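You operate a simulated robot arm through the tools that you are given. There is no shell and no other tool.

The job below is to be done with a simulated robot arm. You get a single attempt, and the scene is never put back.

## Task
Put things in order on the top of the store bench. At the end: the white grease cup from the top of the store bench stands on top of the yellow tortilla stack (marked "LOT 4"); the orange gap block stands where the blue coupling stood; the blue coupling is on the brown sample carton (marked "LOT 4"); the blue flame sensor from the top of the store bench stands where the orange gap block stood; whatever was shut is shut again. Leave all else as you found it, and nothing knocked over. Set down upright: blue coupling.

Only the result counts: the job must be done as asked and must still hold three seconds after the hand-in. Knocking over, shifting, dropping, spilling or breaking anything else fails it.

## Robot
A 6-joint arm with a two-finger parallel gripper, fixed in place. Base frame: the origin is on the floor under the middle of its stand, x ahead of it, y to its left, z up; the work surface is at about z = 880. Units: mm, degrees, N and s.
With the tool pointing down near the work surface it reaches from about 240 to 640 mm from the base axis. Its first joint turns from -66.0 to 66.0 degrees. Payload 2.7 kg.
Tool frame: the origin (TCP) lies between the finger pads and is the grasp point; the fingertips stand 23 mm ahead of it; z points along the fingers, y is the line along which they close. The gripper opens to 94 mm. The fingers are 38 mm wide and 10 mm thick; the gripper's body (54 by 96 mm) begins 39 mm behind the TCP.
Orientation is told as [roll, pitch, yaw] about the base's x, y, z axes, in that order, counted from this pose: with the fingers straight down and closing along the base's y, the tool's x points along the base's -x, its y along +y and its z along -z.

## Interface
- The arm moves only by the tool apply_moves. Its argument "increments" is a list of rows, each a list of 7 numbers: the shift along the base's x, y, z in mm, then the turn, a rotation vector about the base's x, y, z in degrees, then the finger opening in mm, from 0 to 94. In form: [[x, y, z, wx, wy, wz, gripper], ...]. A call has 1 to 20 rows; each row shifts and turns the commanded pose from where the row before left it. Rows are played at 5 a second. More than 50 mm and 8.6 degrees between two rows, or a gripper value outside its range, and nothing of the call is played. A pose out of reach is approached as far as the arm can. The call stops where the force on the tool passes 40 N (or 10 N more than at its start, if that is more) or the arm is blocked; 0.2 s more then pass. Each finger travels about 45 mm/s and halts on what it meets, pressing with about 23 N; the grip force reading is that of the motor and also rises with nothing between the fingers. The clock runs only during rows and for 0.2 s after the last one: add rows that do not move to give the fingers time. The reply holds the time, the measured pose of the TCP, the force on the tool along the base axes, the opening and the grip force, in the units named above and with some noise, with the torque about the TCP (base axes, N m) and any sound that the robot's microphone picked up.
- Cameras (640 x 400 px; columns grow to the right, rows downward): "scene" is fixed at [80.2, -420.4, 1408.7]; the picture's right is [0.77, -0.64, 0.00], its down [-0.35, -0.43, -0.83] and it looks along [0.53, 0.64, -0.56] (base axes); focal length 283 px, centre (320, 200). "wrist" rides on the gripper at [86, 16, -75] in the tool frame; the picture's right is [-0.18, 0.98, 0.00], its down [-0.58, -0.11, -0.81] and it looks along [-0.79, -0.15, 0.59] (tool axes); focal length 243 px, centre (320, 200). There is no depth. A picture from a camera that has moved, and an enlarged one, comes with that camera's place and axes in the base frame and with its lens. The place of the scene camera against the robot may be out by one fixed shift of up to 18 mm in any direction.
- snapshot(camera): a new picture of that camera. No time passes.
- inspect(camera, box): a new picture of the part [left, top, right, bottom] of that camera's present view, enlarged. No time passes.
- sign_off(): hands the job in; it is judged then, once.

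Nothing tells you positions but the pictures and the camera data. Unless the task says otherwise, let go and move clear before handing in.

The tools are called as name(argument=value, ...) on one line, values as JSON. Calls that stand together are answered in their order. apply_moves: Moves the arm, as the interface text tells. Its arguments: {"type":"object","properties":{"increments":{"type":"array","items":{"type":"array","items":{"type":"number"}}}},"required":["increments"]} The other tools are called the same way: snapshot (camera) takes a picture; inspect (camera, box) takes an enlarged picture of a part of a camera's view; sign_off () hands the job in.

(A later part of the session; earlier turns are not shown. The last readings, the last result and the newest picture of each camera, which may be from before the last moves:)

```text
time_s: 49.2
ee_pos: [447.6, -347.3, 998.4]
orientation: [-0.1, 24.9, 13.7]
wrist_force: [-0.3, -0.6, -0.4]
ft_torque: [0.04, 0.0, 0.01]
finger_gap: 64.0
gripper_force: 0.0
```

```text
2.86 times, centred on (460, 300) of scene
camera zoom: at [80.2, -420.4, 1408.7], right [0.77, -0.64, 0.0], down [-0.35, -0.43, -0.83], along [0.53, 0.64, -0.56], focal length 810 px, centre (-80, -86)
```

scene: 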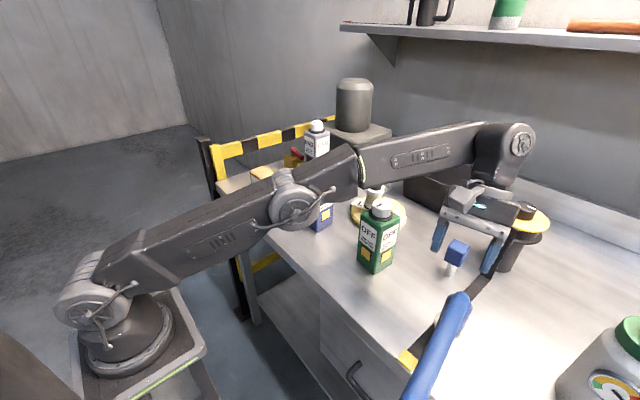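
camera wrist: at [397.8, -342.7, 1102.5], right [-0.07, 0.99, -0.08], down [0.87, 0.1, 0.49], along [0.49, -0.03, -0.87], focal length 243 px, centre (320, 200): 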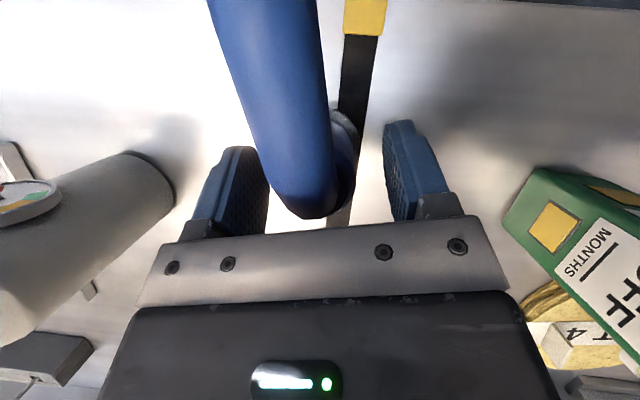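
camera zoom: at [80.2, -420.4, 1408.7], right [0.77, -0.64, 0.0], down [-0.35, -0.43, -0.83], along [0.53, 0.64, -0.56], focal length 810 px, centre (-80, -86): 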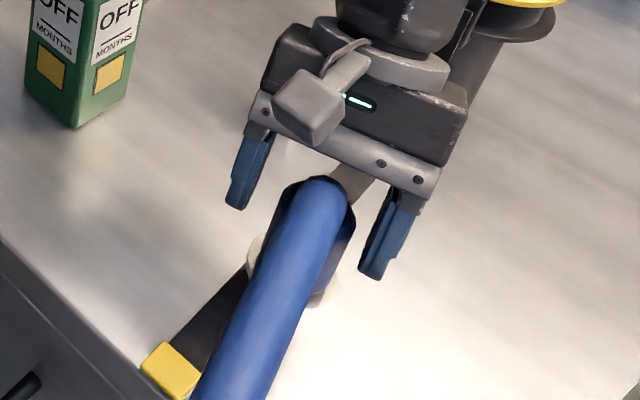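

apply_moves(increments=[[0, 0, 0, 0, 0, 0, 50], [0, 0, 0, 0, 0, 0, 40], [0, 0, 0, 0, 0, 0, 25], [0, 0, 0, 0, 0, 0, 25], [0, 0, 0, 0, 0, 0, 25]])

snapshot(camera="wrist")

inspect(camera="scene", box=[400, 230, 520, 370])

```text
time_s: 50.4
ee_pos: [446.4, -347.8, 997.9]
orientation: [-0.2, 24.9, 13.7]
wrist_force: [-0.7, -0.5, 0.9]
ft_torque: [-0.09, 0.03, -0.02]
finger_gap: 41.1
gripper_force: 23.1
```

```text
taken
camera wrist: at [397.9, -342.7, 1102.8], right [-0.07, 0.99, -0.08], down [0.87, 0.1, 0.49], along [0.49, -0.03, -0.87], focal length 243 px, centre (320, 200)
```

wrist: 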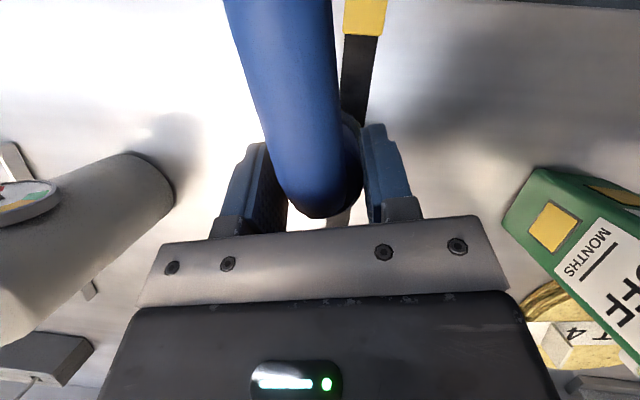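

```text
2.86 times, centred on (460, 300) of scene
camera zoom: at [80.2, -420.4, 1408.7], right [0.77, -0.64, 0.0], down [-0.35, -0.43, -0.83], along [0.53, 0.64, -0.56], focal length 810 px, centre (-80, -86)
```

zoom: 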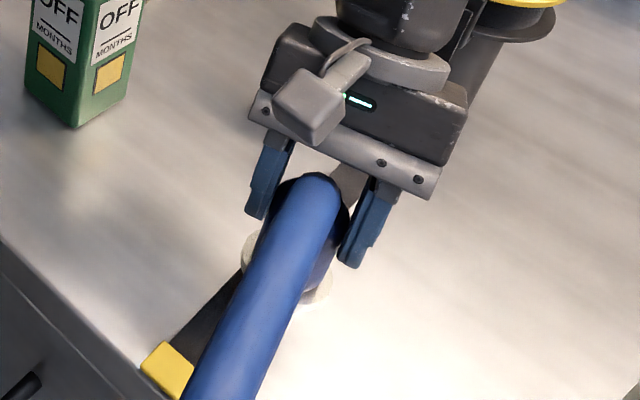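

It moved slightly as the fingers closed, hose and all, so it is a free object. I'll lift a little and watch the force.

apply_moves(increments=[[0, 0, 4, 0, 0, 0, 25], [0, 0, 4, 0, 0, 0, 25], [0, 0, 0, 0, 0, 0, 25]])

snapshot(camera="wrist")

inspect(camera="scene", box=[400, 230, 520, 370])

```text
time_s: 51.2
ee_pos: [446.8, -346.7, 1005.6]
orientation: [0.0, 24.9, 13.7]
wrist_force: [0.3, 0.1, -1.9]
ft_torque: [0.0, 0.0, -0.01]
finger_gap: 40.9
gripper_force: 22.8
```

```text
taken
camera wrist: at [398.1, -342.4, 1110.7], right [-0.07, 0.99, -0.08], down [0.87, 0.1, 0.49], along [0.49, -0.03, -0.87], focal length 243 px, centre (320, 200)
```

wrist: 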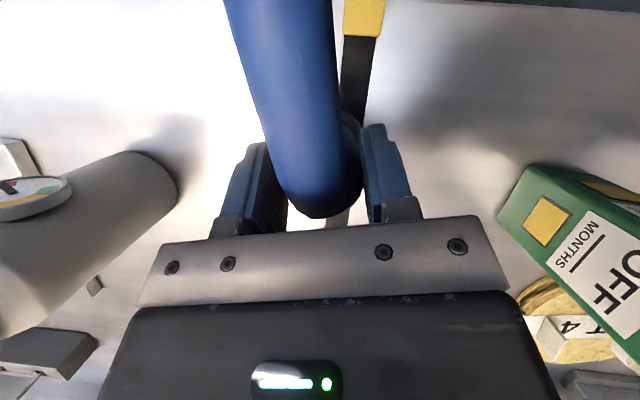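

```text
2.86 times, centred on (460, 300) of scene
camera zoom: at [80.2, -420.4, 1408.7], right [0.77, -0.64, 0.0], down [-0.35, -0.43, -0.83], along [0.53, 0.64, -0.56], focal length 810 px, centre (-80, -86)
```

zoom: 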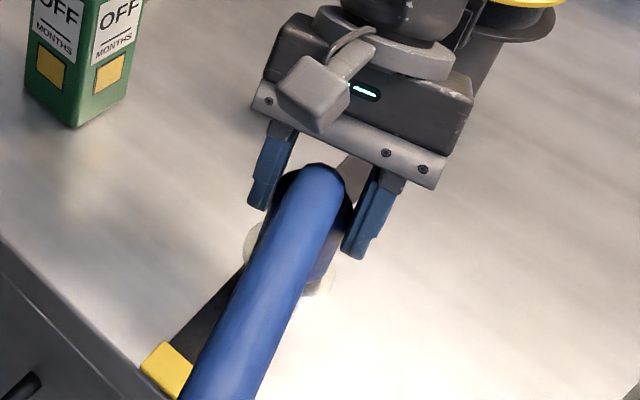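

The lift load is only about 2 N, so the hose hardly pulls. Before carrying it across, I'll look closely at the brown carton.

inspect(camera="scene", box=[230, 145, 340, 225])

snapshot(camera="scene")

```text
5.00 times, centred on (285, 185) of scene
camera zoom: at [80.2, -420.4, 1408.7], right [0.77, -0.64, 0.0], down [-0.35, -0.43, -0.83], along [0.53, 0.64, -0.56], focal length 1417 px, centre (495, 275)
```

zoom: 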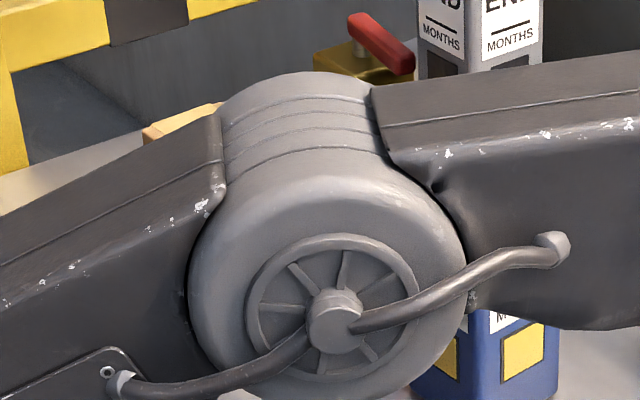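

```text
taken
```

scene: 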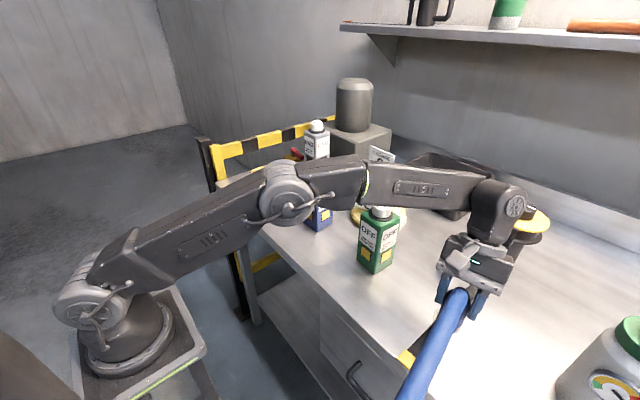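

apply_moves(increments=[[0, 0, 15, 0, 0, 0, 25], [-5, 0, 20, 0, 0, 0, 25], [-10, 5, 20, 0, 0, 0, 25], [-15, 15, 20, 0, 0, 0, 25], [-15, 25, 20, 0, 0, 0, 25], [0, 0, 0, 0, 0, 0, 25]])

snapshot(camera="wrist")

snapshot(camera="scene")

```text
time_s: 52.6
ee_pos: [401.1, -302.6, 1102.4]
orientation: [0.0, 25.0, 13.7]
wrist_force: [0.6, 0.2, -1.9]
ft_torque: [0.03, 0.01, -0.04]
finger_gap: 41.0
gripper_force: 22.7
```

```text
taken
camera wrist: at [353.0, -297.6, 1206.0], right [-0.07, 0.99, -0.08], down [0.87, 0.1, 0.49], along [0.49, -0.03, -0.87], focal length 243 px, centre (320, 200)
```

wrist: 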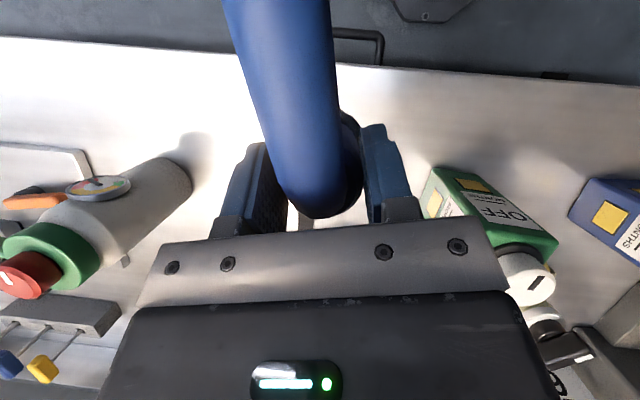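

```text
taken
```

scene: 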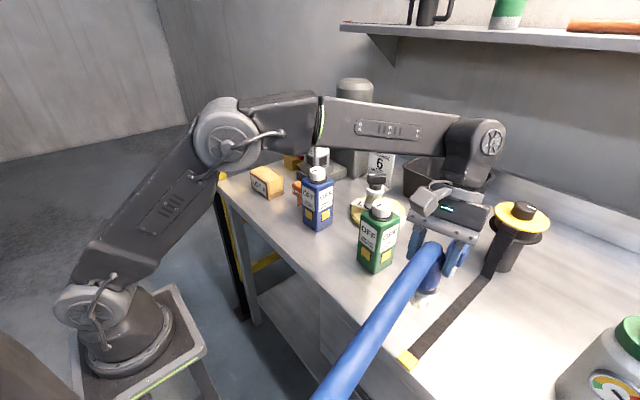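

The coupling is up and the hose simply follows. Now I'll inspect the carton with the view clear.

inspect(camera="scene", box=[230, 150, 320, 215])

inspect(camera="scene", box=[380, 260, 520, 380])

```text
6.15 times, centred on (275, 182) of scene
camera zoom: at [80.2, -420.4, 1408.7], right [0.77, -0.64, 0.0], down [-0.35, -0.43, -0.83], along [0.53, 0.64, -0.56], focal length 1744 px, centre (597, 308)
```

zoom: 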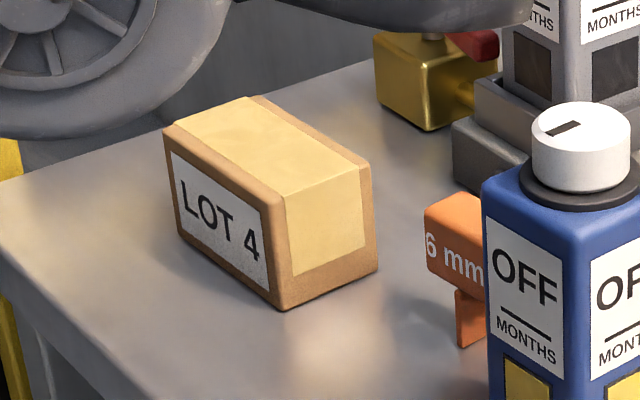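

```text
3.33 times, centred on (450, 320) of scene
camera zoom: at [80.2, -420.4, 1408.7], right [0.77, -0.64, 0.0], down [-0.35, -0.43, -0.83], along [0.53, 0.64, -0.56], focal length 945 px, centre (-113, -200)
```

zoom: 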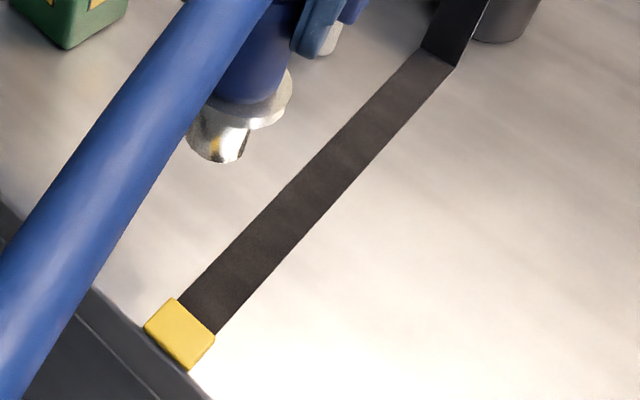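

The carton is a flat-topped box, about 64 × 105 mm, centred near (473,342) with its top at z≈952. I'll carry the coupling in front of the bottles, yawing it gradually so the hose trails to the right of the robot.

apply_moves(increments=[[-5, 30, 10, 0, 0, 2, 25], [-4, 40, 5, 0, 0, 3, 25], [0, 40, 0, 0, 0, 3, 25], [0, 45, 0, 0, 0, 3, 25], [0, 45, 0, 0, 0, 3, 25], [0, 0, 0, 0, 0, 0, 25]])

snapshot(camera="scene")

snapshot(camera="wrist")

```text
time_s: 54.0
ee_pos: [392.4, -102.0, 1117.6]
orientation: [-0.1, 24.9, 27.6]
wrist_force: [-0.4, -0.7, -2.5]
ft_torque: [-0.01, -0.01, -0.02]
finger_gap: 40.9
gripper_force: 23.0
```

```text
taken
```

scene: 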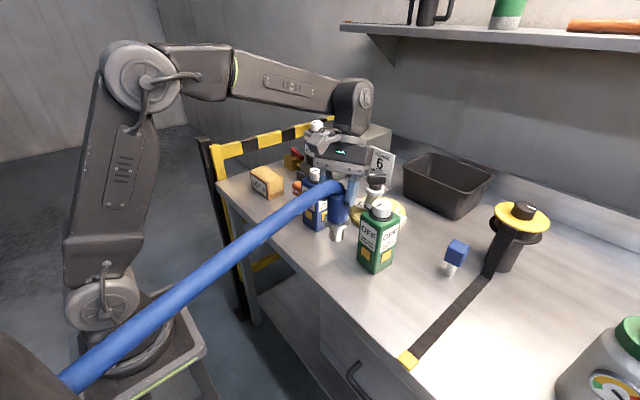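

```text
taken
camera wrist: at [344.0, -109.4, 1221.3], right [-0.31, 0.95, -0.08], down [0.82, 0.31, 0.49], along [0.49, 0.09, -0.87], focal length 243 px, centre (320, 200)
```

wrist: 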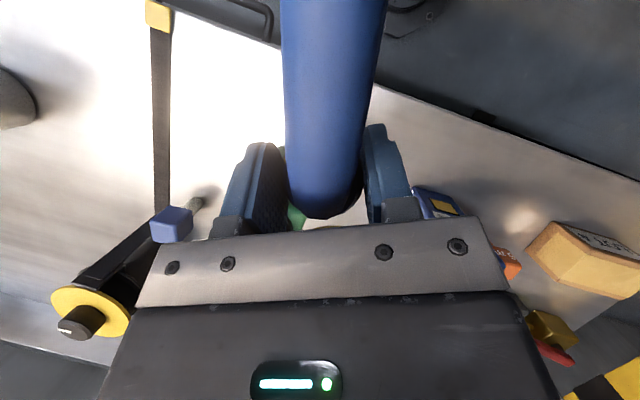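

apply_moves(increments=[[0, 45, 0, 0, 0, 3, 25], [0, 45, 0, 0, 0, 3, 25], [0, 45, 0, 0, 0, 3, 25], [0, 45, 0, 0, 0, 3, 25], [0, 45, 0, 0, 0, 3, 25], [0, 45, 0, 0, 0, 3, 25], [0, 0, 0, 0, 0, 0, 25]])

snapshot(camera="scene")

snapshot(camera="wrist")

```text
time_s: 55.6
ee_pos: [393.3, 170.1, 1116.2]
orientation: [-0.1, 24.9, 45.7]
wrist_force: [-0.1, 0.3, -2.0]
ft_torque: [-0.01, 0.0, 0.01]
finger_gap: 40.5
gripper_force: 23.7
```

```text
taken
```

scene: 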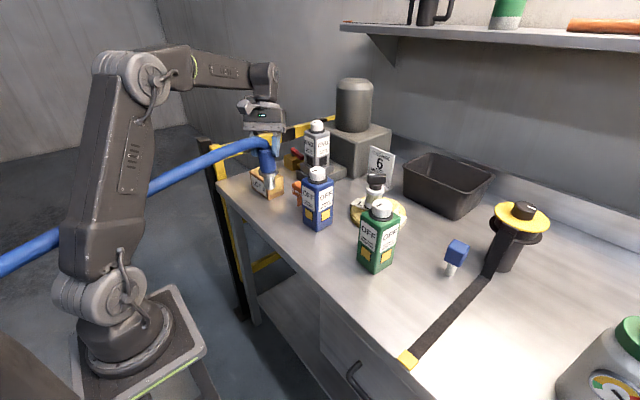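

```text
taken
camera wrist: at [350.0, 146.7, 1220.8], right [-0.59, 0.81, -0.08], down [0.68, 0.55, 0.49], along [0.44, 0.23, -0.87], focal length 243 px, centre (320, 200)
```

wrist: 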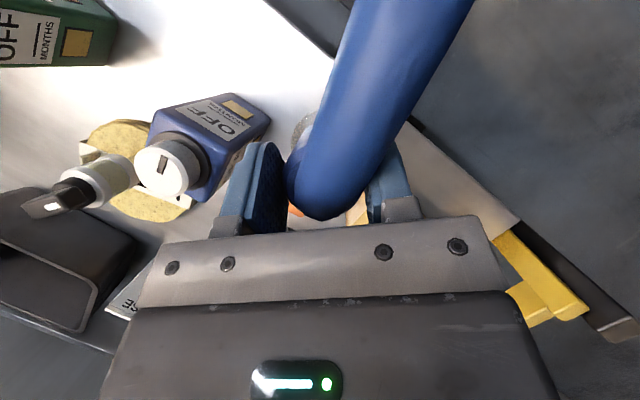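

The hose drapes past the robot with no extra force. I'll continue to above the carton.

apply_moves(increments=[[10, 40, -5, 0, 0, 1, 25], [15, 40, -10, 0, 0, 1, 25], [18, 35, -10, 0, 0, 1, 25], [15, 25, 0, 0, 0, 1, 25], [8, 12, 0, 0, 0, 0, 25], [0, 0, 0, 0, 0, 0, 25]])

snapshot(camera="scene")

inspect(camera="scene", box=[210, 90, 330, 215])

snapshot(camera="wrist")

```text
time_s: 57.0
ee_pos: [440.7, 303.2, 1081.7]
orientation: [-0.1, 24.8, 49.7]
wrist_force: [-0.6, -1.0, -2.6]
ft_torque: [-0.02, 0.02, 0.02]
finger_gap: 40.9
gripper_force: 23.0
out of reach, approached as far as the arm can: row 4, 5
```

```text
taken
```

scene: 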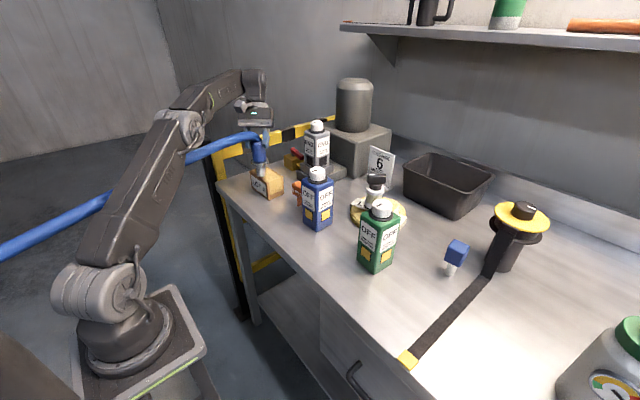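

```text
3.20 times, centred on (270, 152) of scene
camera zoom: at [80.2, -420.4, 1408.7], right [0.77, -0.64, 0.0], down [-0.35, -0.43, -0.83], along [0.53, 0.64, -0.56], focal length 907 px, centre (480, 352)
```

zoom: 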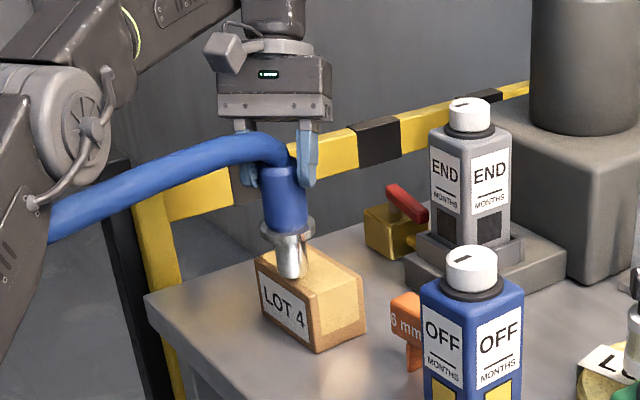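

```text
taken
camera wrist: at [397.8, 277.9, 1185.2], right [-0.64, 0.76, -0.08], down [0.64, 0.59, 0.49], along [0.42, 0.26, -0.87], focal length 243 px, centre (320, 200)
```

wrist: 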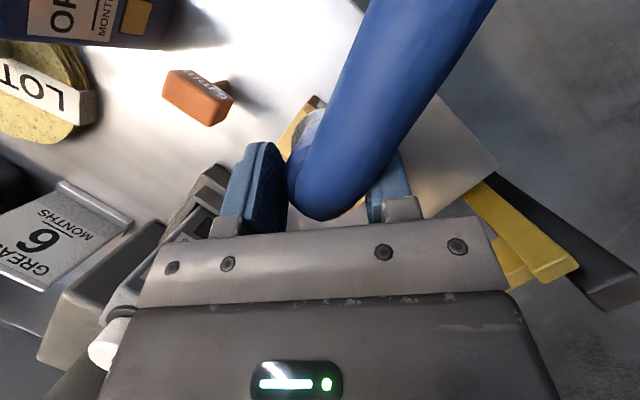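

The reach is limited by the outward tilt. I'll swing the tool's yaw about the coupling so the tilt is less radial, which also lines the hose exit up better with its natural run.

apply_moves(increments=[[-10, -8, 8, 0, 0, -6, 25], [-5, -4, 6, 0, 0, -8, 25], [0, 0, 0, 0, 0, -8, 25], [0, 0, 0, 0, 0, -8, 25], [0, 0, 0, 0, 0, -8, 25], [0, 0, 0, 0, 0, -8, 25], [0, 0, 0, 0, 0, -8, 25], [0, 0, 0, 0, 0, -8, 25], [0, 0, 0, 0, 0, -8, 25], [0, 0, 0, 0, 0, 0, 25]])

snapshot(camera="scene")

snapshot(camera="wrist")

```text
time_s: 59.2
ee_pos: [426.0, 292.0, 1096.3]
orientation: [-0.1, 25.0, -20.5]
wrist_force: [-0.5, 0.2, -1.8]
ft_torque: [-0.02, -0.02, -0.03]
finger_gap: 41.1
gripper_force: 23.4
```

```text
taken
```

scene: 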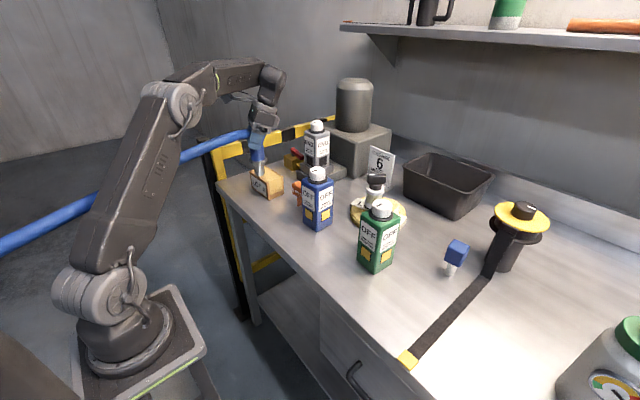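

```text
taken
camera wrist: at [388.1, 322.7, 1199.7], right [0.5, 0.86, -0.08], down [0.77, -0.4, 0.49], along [0.39, -0.3, -0.87], focal length 243 px, centre (320, 200)
```

wrist: 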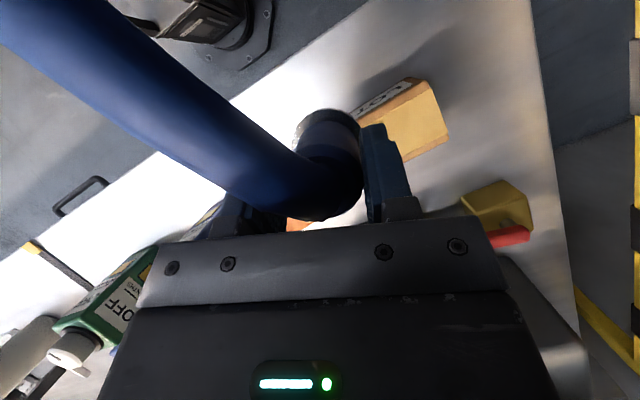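

The hose swivels freely and adds no force. With the tool yawed to -20° I'll try reaching the carton's middle.

apply_moves(increments=[[12, 11, -4, 0, 0, 0, 25], [13, 12, -4, 0, 0, 0, 25], [13, 11, -4, 0, 0, 0, 25], [0, 0, 0, 0, 0, 0, 25]])

inspect(camera="scene", box=[210, 90, 330, 215])

snapshot(camera="wrist")

```text
time_s: 60.2
ee_pos: [463.1, 325.1, 1084.7]
orientation: [-0.2, 24.9, -20.4]
wrist_force: [-0.6, 0.5, -2.4]
ft_torque: [0.01, 0.02, 0.0]
finger_gap: 41.1
gripper_force: 22.5
```

```text
3.20 times, centred on (270, 152) of scene
camera zoom: at [80.2, -420.4, 1408.7], right [0.77, -0.64, 0.0], down [-0.35, -0.43, -0.83], along [0.53, 0.64, -0.56], focal length 907 px, centre (480, 352)
```

zoom: 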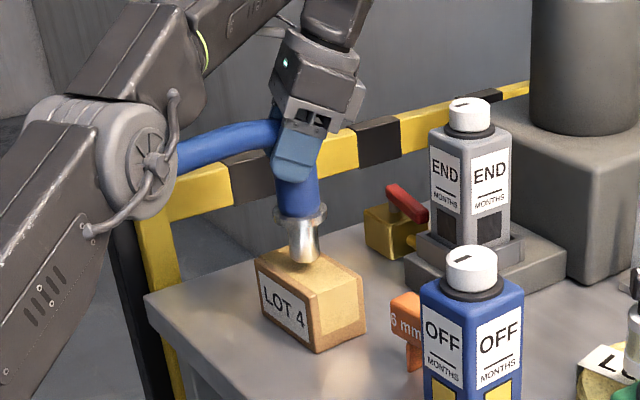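

```text
taken
camera wrist: at [425.6, 356.5, 1187.4], right [0.5, 0.86, -0.08], down [0.78, -0.4, 0.49], along [0.39, -0.3, -0.87], focal length 243 px, centre (320, 200)
```

wrist: 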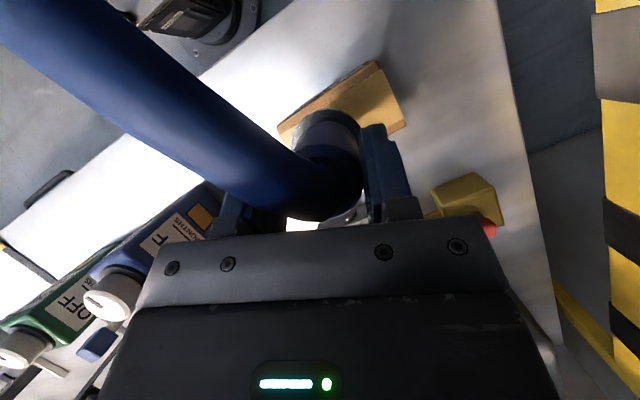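

It's reached, and the nipple is about 15 mm above the middle of the carton. I'll lower it gently until contact.

apply_moves(increments=[[0.5, 1, -4, 0, 0, 0, 25], [0, 0, -4, 0, 0, 0, 25], [0, 0, -2, 0, 0, 0, 25], [0, 0, 0, 0, 0, 0, 25]])

apply_moves(increments=[[0, 0, -2, 0, 0, 0, 25], [0, 0, 0, 0, 0, 0, 25]])

inspect(camera="scene", box=[235, 115, 315, 215])

```text
time_s: 61.2
ee_pos: [462.6, 326.5, 1072.6]
orientation: [-0.2, 24.9, -20.2]
wrist_force: [-0.3, 0.3, -1.4]
ft_torque: [-0.01, 0.02, 0.01]
finger_gap: 41.3
gripper_force: 22.6
```

```text
time_s: 61.8
ee_pos: [463.9, 327.1, 1072.7]
orientation: [0.0, 24.9, -20.4]
wrist_force: [1.0, 0.6, -2.8]
ft_torque: [0.01, 0.02, 0.0]
finger_gap: 41.2
gripper_force: 23.0
```

```text
4.00 times, centred on (275, 165) of scene
camera zoom: at [80.2, -420.4, 1408.7], right [0.77, -0.64, 0.0], down [-0.35, -0.43, -0.83], along [0.53, 0.64, -0.56], focal length 1134 px, centre (500, 340)
```

zoom: 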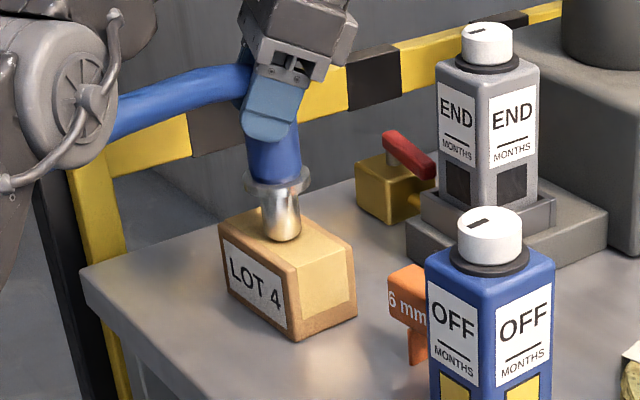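

apply_moves(increments=[[0, 0, -2, 0, 0, 0, 25], [0, 0, 0, 0, 0, 0, 25]])

apply_moves(increments=[[0, 0, -2, 0, 0, 0, 25], [0, 0, 0, 0, 0, 0, 25]])

```text
time_s: 62.4
ee_pos: [464.0, 326.4, 1069.7]
orientation: [-0.1, 24.8, -20.3]
wrist_force: [0.5, 0.1, -1.0]
ft_torque: [0.03, 0.05, 0.0]
finger_gap: 41.2
gripper_force: 23.2
```

```text
time_s: 63.0
ee_pos: [463.5, 326.4, 1067.9]
orientation: [-0.1, 24.9, -20.3]
wrist_force: [-1.0, -0.7, 5.6]
ft_torque: [-0.12, 0.14, 0.04]
finger_gap: 40.9
gripper_force: 23.1
```

Contact at about 7 N. I'll ease off slightly and release slowly.

apply_moves(increments=[[0, 0, 0.7, 0, 0, 0, 25], [0, 0, 0, 0, 0, 0, 42], [0, 0, 0, 0, 0, 0, 46], [0, 0, 0, 0, 0, 0, 50], [0, 0, 0, 0, 0, 0, 54], [0, 0, 0, 0, 0, 0, 54]])

inspect(camera="scene", box=[235, 115, 315, 215])

snapshot(camera="wrist")

```text
time_s: 64.4
ee_pos: [462.4, 327.0, 1068.1]
orientation: [-0.1, 25.0, -20.3]
wrist_force: [-0.1, -0.7, 0.1]
ft_torque: [0.01, 0.03, -0.01]
finger_gap: 54.2
gripper_force: 0.0
```

```text
4.00 times, centred on (275, 165) of scene
camera zoom: at [80.2, -420.4, 1408.7], right [0.77, -0.64, 0.0], down [-0.35, -0.43, -0.83], along [0.53, 0.64, -0.56], focal length 1134 px, centre (500, 340)
```

zoom: 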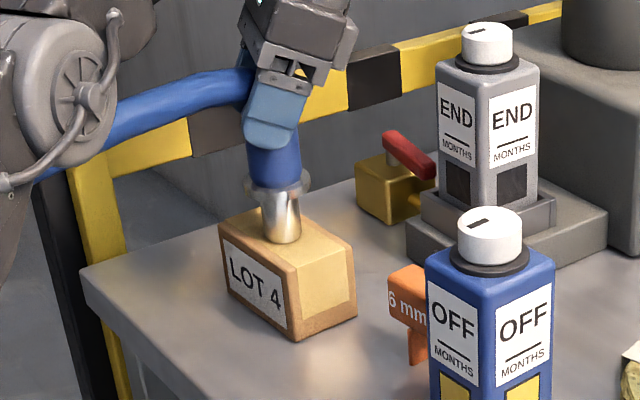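

```text
taken
camera wrist: at [425.9, 357.5, 1172.3], right [0.5, 0.86, -0.08], down [0.78, -0.4, 0.49], along [0.39, -0.3, -0.87], focal length 243 px, centre (320, 200)
```

wrist: 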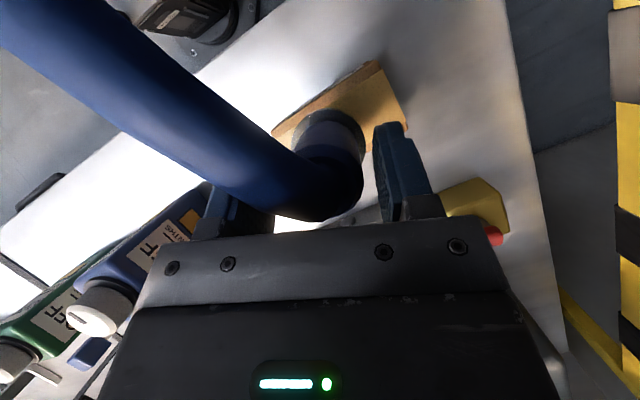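

apply_moves(increments=[[0, 0, 0, 0, 0, 0, 60], [0, 0, 0, 0, 0, 0, 64], [0, 0, 0, 0, 0, 0, 64]])

inspect(camera="scene", box=[250, 130, 300, 190])

inspect(camera="wrist", box=[180, 50, 440, 230])

```text
time_s: 65.2
ee_pos: [464.6, 326.4, 1068.4]
orientation: [-0.2, 24.9, -20.2]
wrist_force: [0.5, 0.1, -0.8]
ft_torque: [0.02, 0.02, 0.02]
finger_gap: 63.9
gripper_force: 0.1
```

```text
6.67 times, centred on (275, 160) of scene
camera zoom: at [80.2, -420.4, 1408.7], right [0.77, -0.64, 0.0], down [-0.35, -0.43, -0.83], along [0.53, 0.64, -0.56], focal length 1890 px, centre (620, 467)
```

zoom: 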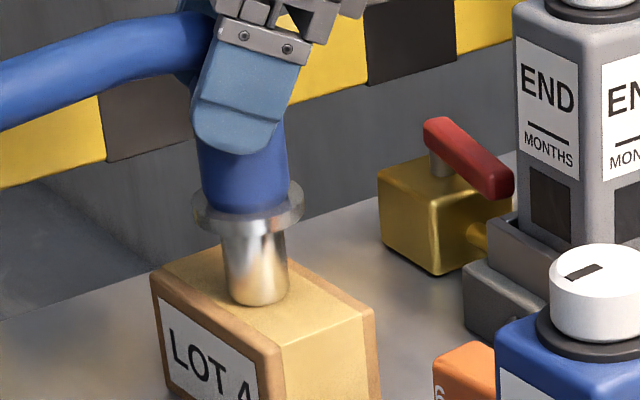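

```text
2.22 times, centred on (310, 140) of wrist
camera zoom: at [425.9, 357.5, 1172.2], right [0.5, 0.86, -0.08], down [0.78, -0.4, 0.49], along [0.39, -0.3, -0.87], focal length 539 px, centre (342, 333)
```

zoom: 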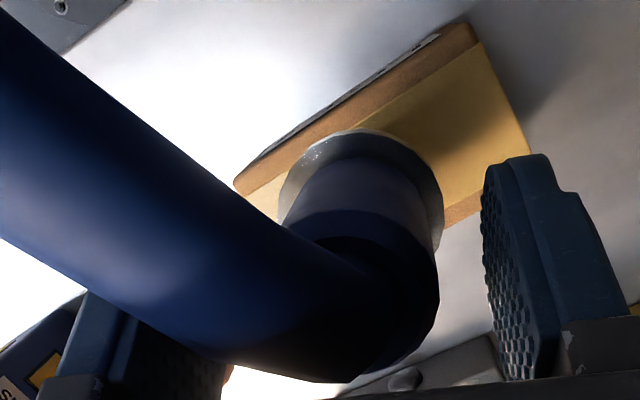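

The coupling stands well on the carton. I'll withdraw upward while untilting the tool, so that I don't run into the reach limit and drag anything.

apply_moves(increments=[[0, 0, 5, -1.4, -3.75, 0, 64], [0, 0, 6, -1.4, -3.75, 0, 64], [0, 0, 7, -1.4, -3.75, 0, 64]])

inspect(camera="scene", box=[235, 105, 315, 195])

snapshot(camera="wrist")

```text
time_s: 66.0
ee_pos: [463.4, 326.0, 1085.5]
orientation: [-0.1, 12.8, -20.3]
wrist_force: [-0.1, 0.0, -0.5]
ft_torque: [0.0, -0.01, -0.02]
finger_gap: 64.0
gripper_force: 0.1
```

```text
4.44 times, centred on (275, 150) of scene
camera zoom: at [80.2, -420.4, 1408.7], right [0.77, -0.64, 0.0], down [-0.35, -0.43, -0.83], along [0.53, 0.64, -0.56], focal length 1260 px, centre (520, 422)
```

zoom: 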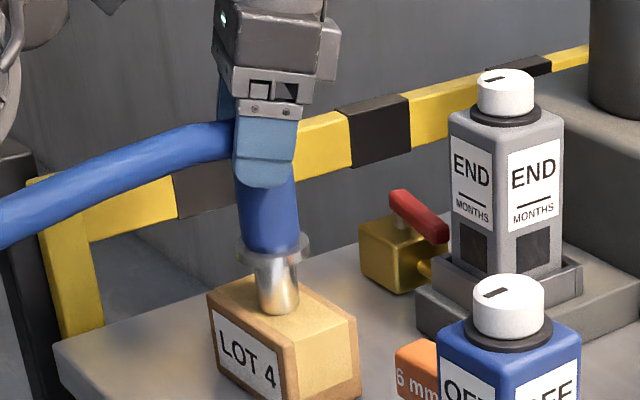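

```text
taken
camera wrist: at [406.6, 364.4, 1178.3], right [0.51, 0.86, -0.04], down [0.66, -0.36, 0.66], along [0.55, -0.36, -0.75], focal length 243 px, centre (320, 200)
```

wrist: 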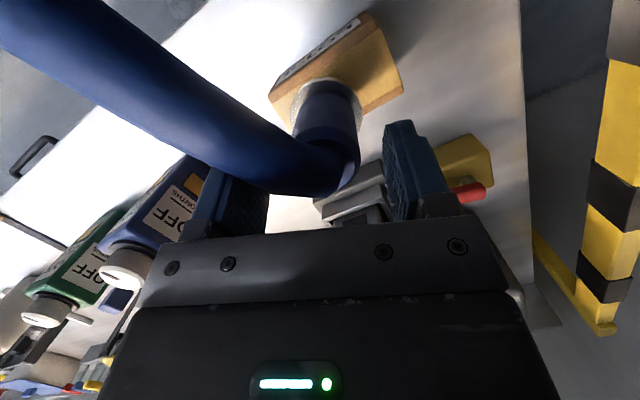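

apply_moves(increments=[[0, 0, 10, -1.4, -3.75, 0, 70], [0, 0, 12, -1.4, -3.75, 0, 70], [0, 0, 15, -1.4, -3.75, 0, 70], [0, 0, 20, 0, 0, 0, 70], [0, 0, 20, 0, 0, 0, 70], [0, 0, 20, 0, 0, 0, 70]])

snapshot(camera="scene")

snapshot(camera="wrist")

```text
time_s: 67.4
ee_pos: [462.5, 324.7, 1183.3]
orientation: [-0.2, 0.9, -20.4]
wrist_force: [-0.5, 0.8, 0.5]
ft_torque: [0.02, -0.02, 0.01]
finger_gap: 70.0
gripper_force: 0.1
```

```text
taken
```

scene: 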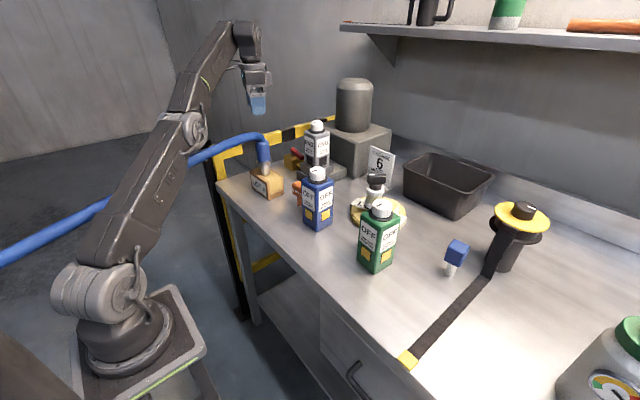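

```text
taken
camera wrist: at [389.2, 369.6, 1258.9], right [0.51, 0.86, -0.01], down [0.52, -0.31, 0.8], along [0.68, -0.41, -0.6], focal length 243 px, centre (320, 200)
```

wrist: 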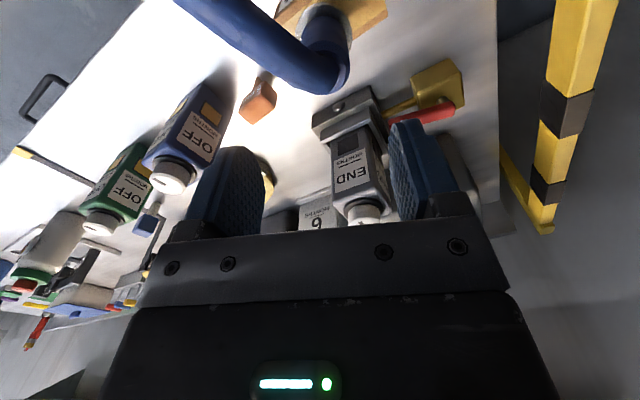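

The coupling stays standing on the carton with the hose draped away. Next is the orange gap block, so I'll move over for a close look.

apply_moves(increments=[[5, -40, 5, 0, 0, 7, 94], [0, -45, 0, 0, 0, 7, 94], [-10, -45, 0, 0, 0, 6.4, 94], [-15, -25, -10, 0, 4, 0, 94], [-10, -10, -15, 0, 6, 0, 94], [0, 0, -10, 0, 6, 0, 94], [0, 0, 0, 0, 0, 0, 94]])

snapshot(camera="wrist")

inspect(camera="wrist", box=[240, 40, 440, 220])

inspect(camera="scene", box=[260, 150, 340, 230])

```text
time_s: 69.0
ee_pos: [433.2, 162.1, 1153.5]
orientation: [-0.1, 17.1, 0.2]
wrist_force: [0.3, 0.3, 0.1]
ft_torque: [0.01, -0.01, -0.04]
finger_gap: 94.0
gripper_force: 0.2
```

```text
taken
camera wrist: at [373.4, 176.7, 1249.8], right [0.17, 0.98, -0.06], down [0.79, -0.11, 0.6], along [0.59, -0.15, -0.8], focal length 243 px, centre (320, 200)
```

wrist: 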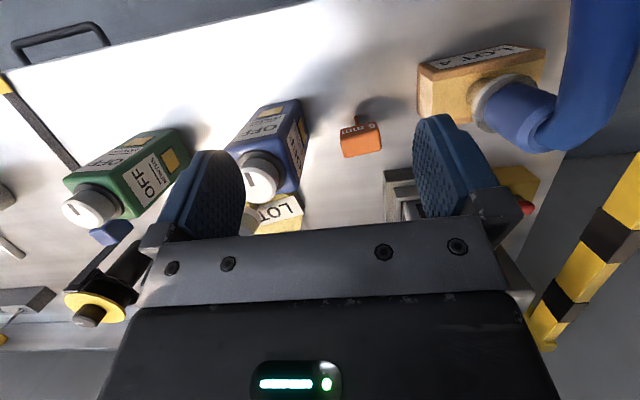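

```text
2.22 times, centred on (340, 130) of wrist
camera zoom: at [373.4, 176.7, 1249.8], right [0.17, 0.98, -0.06], down [0.79, -0.11, 0.6], along [0.59, -0.15, -0.8], focal length 539 px, centre (276, 356)
```

zoom: 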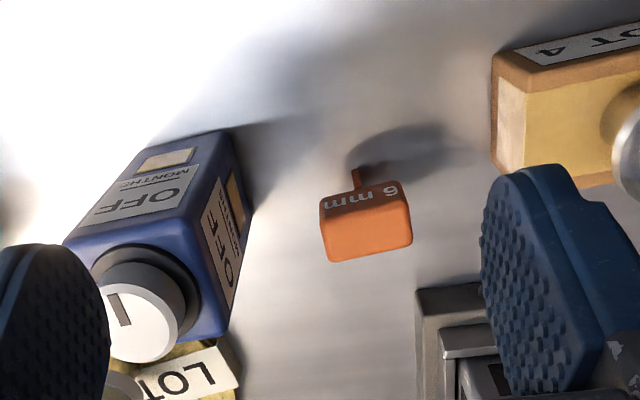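

```text
5.00 times, centred on (300, 190) of scene
camera zoom: at [80.2, -420.4, 1408.7], right [0.77, -0.64, 0.0], down [-0.35, -0.43, -0.83], along [0.53, 0.64, -0.56], focal length 1417 px, centre (420, 250)
```

zoom: 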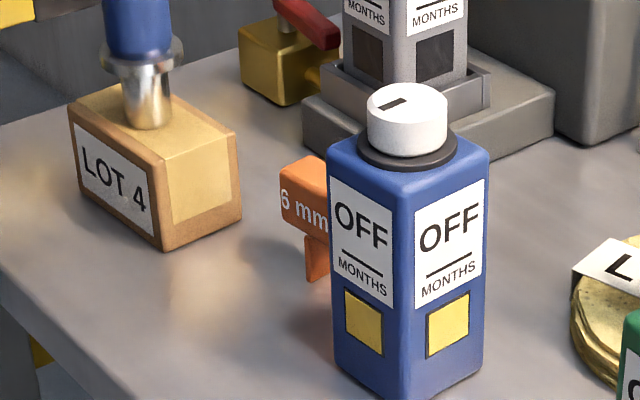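

The gap block is a "6 mm" head on a thin tongue, standing at about (511,189). I'll zoom in for its exact shape and angle.

inspect(camera="wrist", box=[320, 95, 400, 175])

inspect(camera="scene", box=[280, 165, 320, 215])

```text
5.00 times, centred on (360, 135) of wrist
camera zoom: at [373.4, 176.7, 1249.8], right [0.17, 0.98, -0.06], down [0.79, -0.11, 0.6], along [0.59, -0.15, -0.8], focal length 1213 px, centre (120, 525)
```

zoom: 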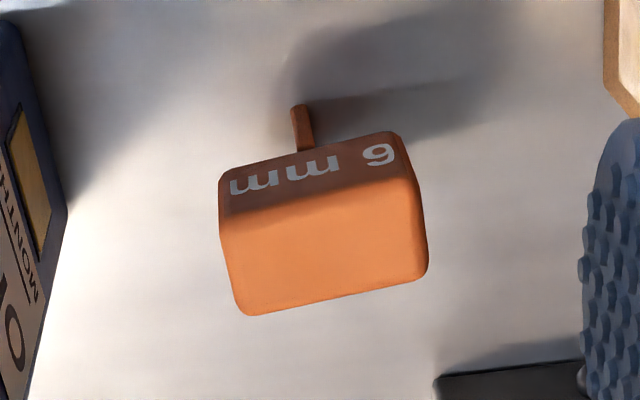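

```text
8.00 times, centred on (300, 190) of scene
camera zoom: at [80.2, -420.4, 1408.7], right [0.77, -0.64, 0.0], down [-0.35, -0.43, -0.83], along [0.53, 0.64, -0.56], focal length 2267 px, centre (480, 280)
```

zoom: 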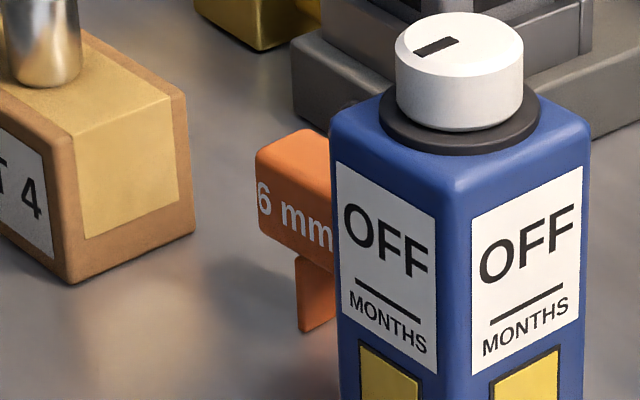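

The block's head is about 25 mm deep in x and 49 mm long in y, turned about 7°, spanning z≈916–945 and centred near (513,190). I'll grip it across its depth at yaw -83°, so the camera ends up on the free side.

apply_moves(increments=[[10, 2, 0, 0, -8, 0, 60], [10, 3, 0, 0, -8, 0, 60], [10, 3, 0, 0, -1, -7, 60], [10, 3, 0, 0, 0, -8, 60], [10, 3, 0, 0, 0, -8, 60], [10, 3, 0, 0, 0, -8, 60], [10, 3, 0, 0, 0, -8, 60], [5, 3, 0, 0, 0, -8, 60], [5, 3, 0, 0, 0, -8, 60], [0, 2, -10, 0, 0, -8, 60], [0, 0, -20, 0, 0, -8, 60], [0, 0, -20, 0, 0, -8, 60], [0, 0, 0, 0, 0, -4, 60]])

snapshot(camera="wrist")

snapshot(camera="scene")

```text
time_s: 71.8
ee_pos: [514.1, 189.5, 1102.3]
orientation: [-0.1, -0.2, -83.0]
wrist_force: [-0.1, -0.6, 1.1]
ft_torque: [0.01, 0.0, -0.01]
finger_gap: 60.1
gripper_force: 0.1
```

```text
taken
camera wrist: at [520.4, 276.9, 1177.4], right [1.0, -0.06, 0.0], down [-0.04, -0.59, 0.81], along [-0.05, -0.81, -0.59], focal length 243 px, centre (320, 200)
```

wrist: 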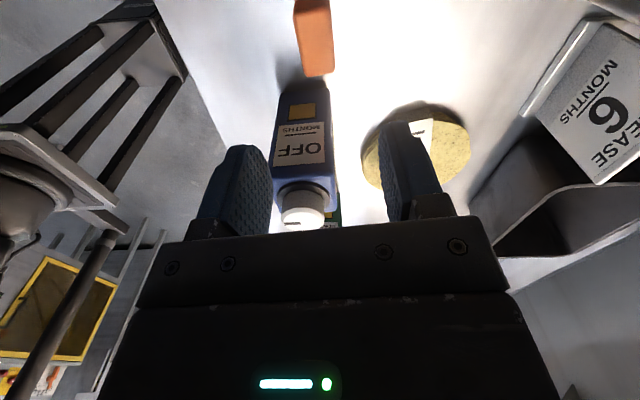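

```text
taken
```

scene: 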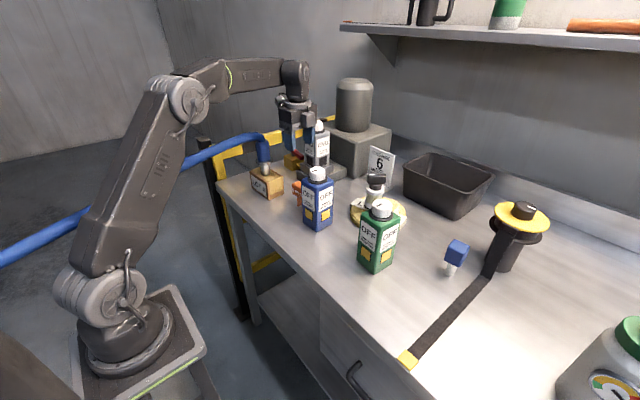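

inspect(camera="wrist", box=[270, 0, 370, 100])

```text
4.00 times, centred on (320, 50) of wrist
camera zoom: at [520.4, 276.9, 1177.4], right [1.0, -0.06, 0.0], down [-0.04, -0.59, 0.81], along [-0.05, -0.81, -0.59], focal length 970 px, centre (320, 800)
```

zoom: 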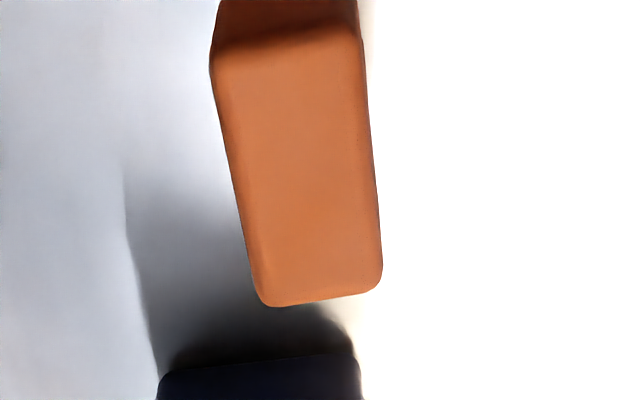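

apply_moves(increments=[[-2, -3.5, -25, 0, 0, -2, 60], [0, 0, -35, 0, 0, 0, 60], [0, 0, -35, 0, 0, 0, 60], [0, 0, -25, 0, 0, 0, 60], [0, 0, 0, 0, 0, 0, 60]])

snapshot(camera="wrist")

inspect(camera="scene", box=[260, 130, 340, 220])

```text
time_s: 73.0
ee_pos: [511.4, 185.4, 983.5]
orientation: [-0.1, -0.1, -84.9]
wrist_force: [0.1, -0.1, -0.9]
ft_torque: [-0.01, 0.04, 0.0]
finger_gap: 60.3
gripper_force: 0.0
```

```text
taken
camera wrist: at [520.5, 273.6, 1057.9], right [1.0, -0.1, 0.0], down [-0.06, -0.59, 0.81], along [-0.08, -0.8, -0.59], focal length 243 px, centre (320, 200)
```

wrist: 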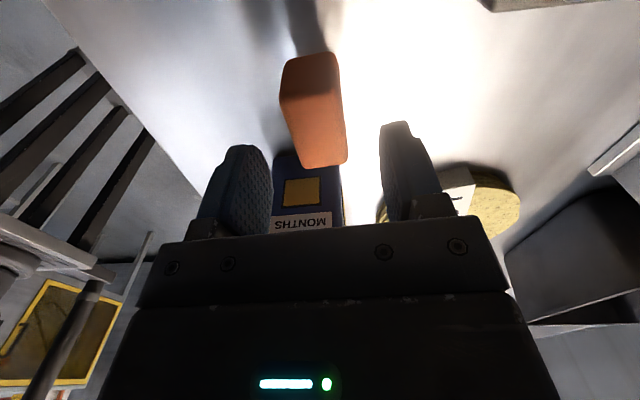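

```text
4.44 times, centred on (300, 175) of scene
camera zoom: at [80.2, -420.4, 1408.7], right [0.77, -0.64, 0.0], down [-0.35, -0.43, -0.83], along [0.53, 0.64, -0.56], focal length 1260 px, centre (409, 311)
```

zoom: 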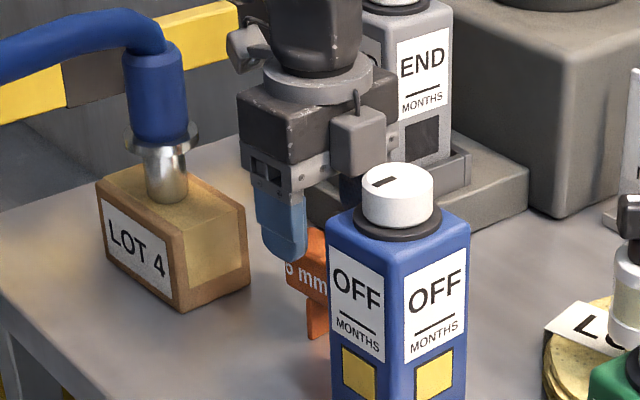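

Something box-like on the gripper looks close to the blue bottle's cap in this view. I'll check that before going lower.

inspect(camera="scene", box=[260, 70, 350, 190])

snapshot(camera="scene")

```text
3.33 times, centred on (305, 130) of scene
camera zoom: at [80.2, -420.4, 1408.7], right [0.77, -0.64, 0.0], down [-0.35, -0.43, -0.83], along [0.53, 0.64, -0.56], focal length 945 px, centre (370, 433)
```

zoom: 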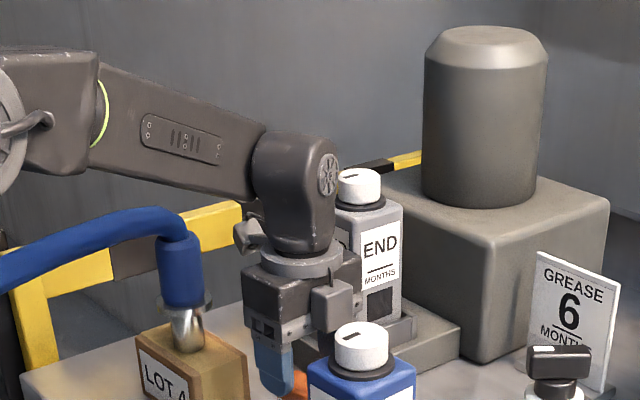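

```text
taken
```

scene: 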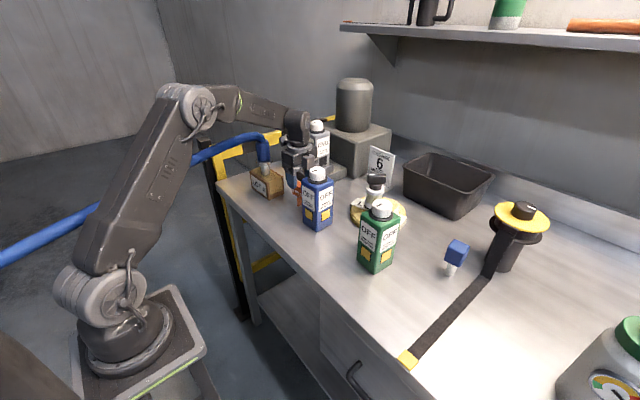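

It's the gripper's own side block, and it clears the bottle by about 40 mm. I'll descend onto the block's head and close.

apply_moves(increments=[[0.5, 0.5, -20, 0, 0, 0, 60], [0, 0, -20, 0, 0, 0, 60], [0, 0, -8, 0, 0, 0, 60], [0, 0, 0, 0, 0, 0, 60]])

snapshot(camera="wrist")

inspect(camera="scene", box=[260, 130, 340, 220])

```text
time_s: 74.0
ee_pos: [512.5, 187.5, 936.3]
orientation: [-0.1, -0.1, -84.9]
wrist_force: [-0.4, 0.1, -0.2]
ft_torque: [-0.02, 0.03, -0.05]
finger_gap: 60.2
gripper_force: 0.1
```

```text
taken
camera wrist: at [521.6, 273.3, 1010.1], right [1.0, -0.1, 0.0], down [-0.06, -0.59, 0.81], along [-0.08, -0.8, -0.59], focal length 243 px, centre (320, 200)
```

wrist: 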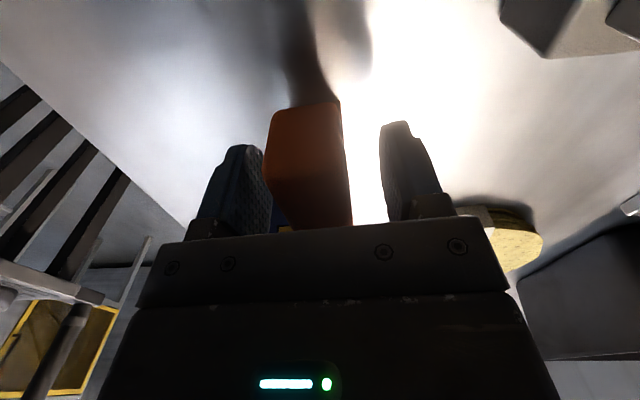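

```text
4.44 times, centred on (300, 175) of scene
camera zoom: at [80.2, -420.4, 1408.7], right [0.77, -0.64, 0.0], down [-0.35, -0.43, -0.83], along [0.53, 0.64, -0.56], focal length 1260 px, centre (409, 311)
```

zoom: 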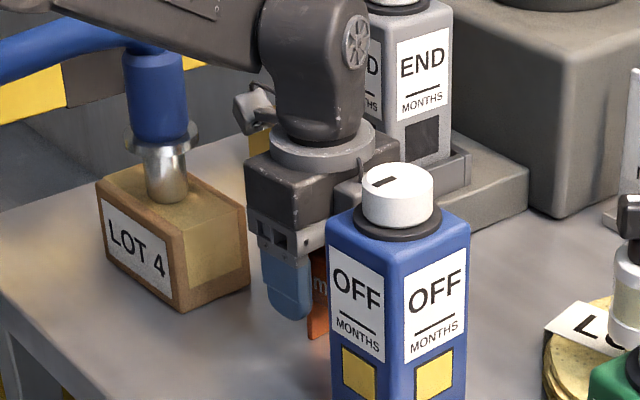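

apply_moves(increments=[[-4, 0, 0, 0, 0, 0, 60], [0, 0, 0, 0, 0, 0, 45], [0, 0, 0, 0, 0, 0, 38], [0, 0, 0, 0, 0, 0, 34], [0, 0, 0, 0, 0, 0, 34]])

snapshot(camera="wrist")

```text
time_s: 75.2
ee_pos: [508.5, 187.1, 935.5]
orientation: [-0.1, 0.0, -84.9]
wrist_force: [-0.8, 0.2, 0.0]
ft_torque: [0.0, 0.0, -0.03]
finger_gap: 34.0
gripper_force: 0.1
```

```text
taken
camera wrist: at [517.8, 273.4, 1010.3], right [1.0, -0.1, 0.0], down [-0.06, -0.59, 0.81], along [-0.08, -0.8, -0.59], focal length 243 px, centre (320, 200)
```

wrist: 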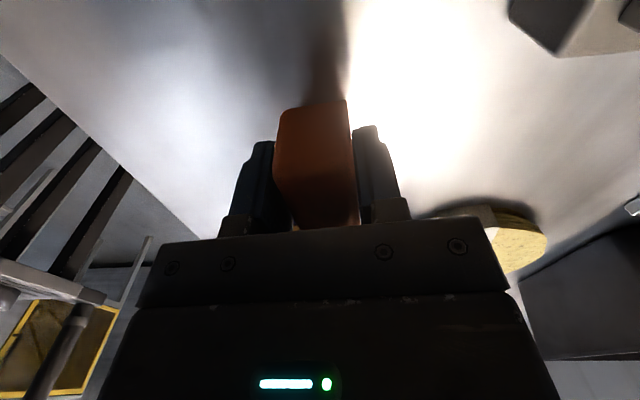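

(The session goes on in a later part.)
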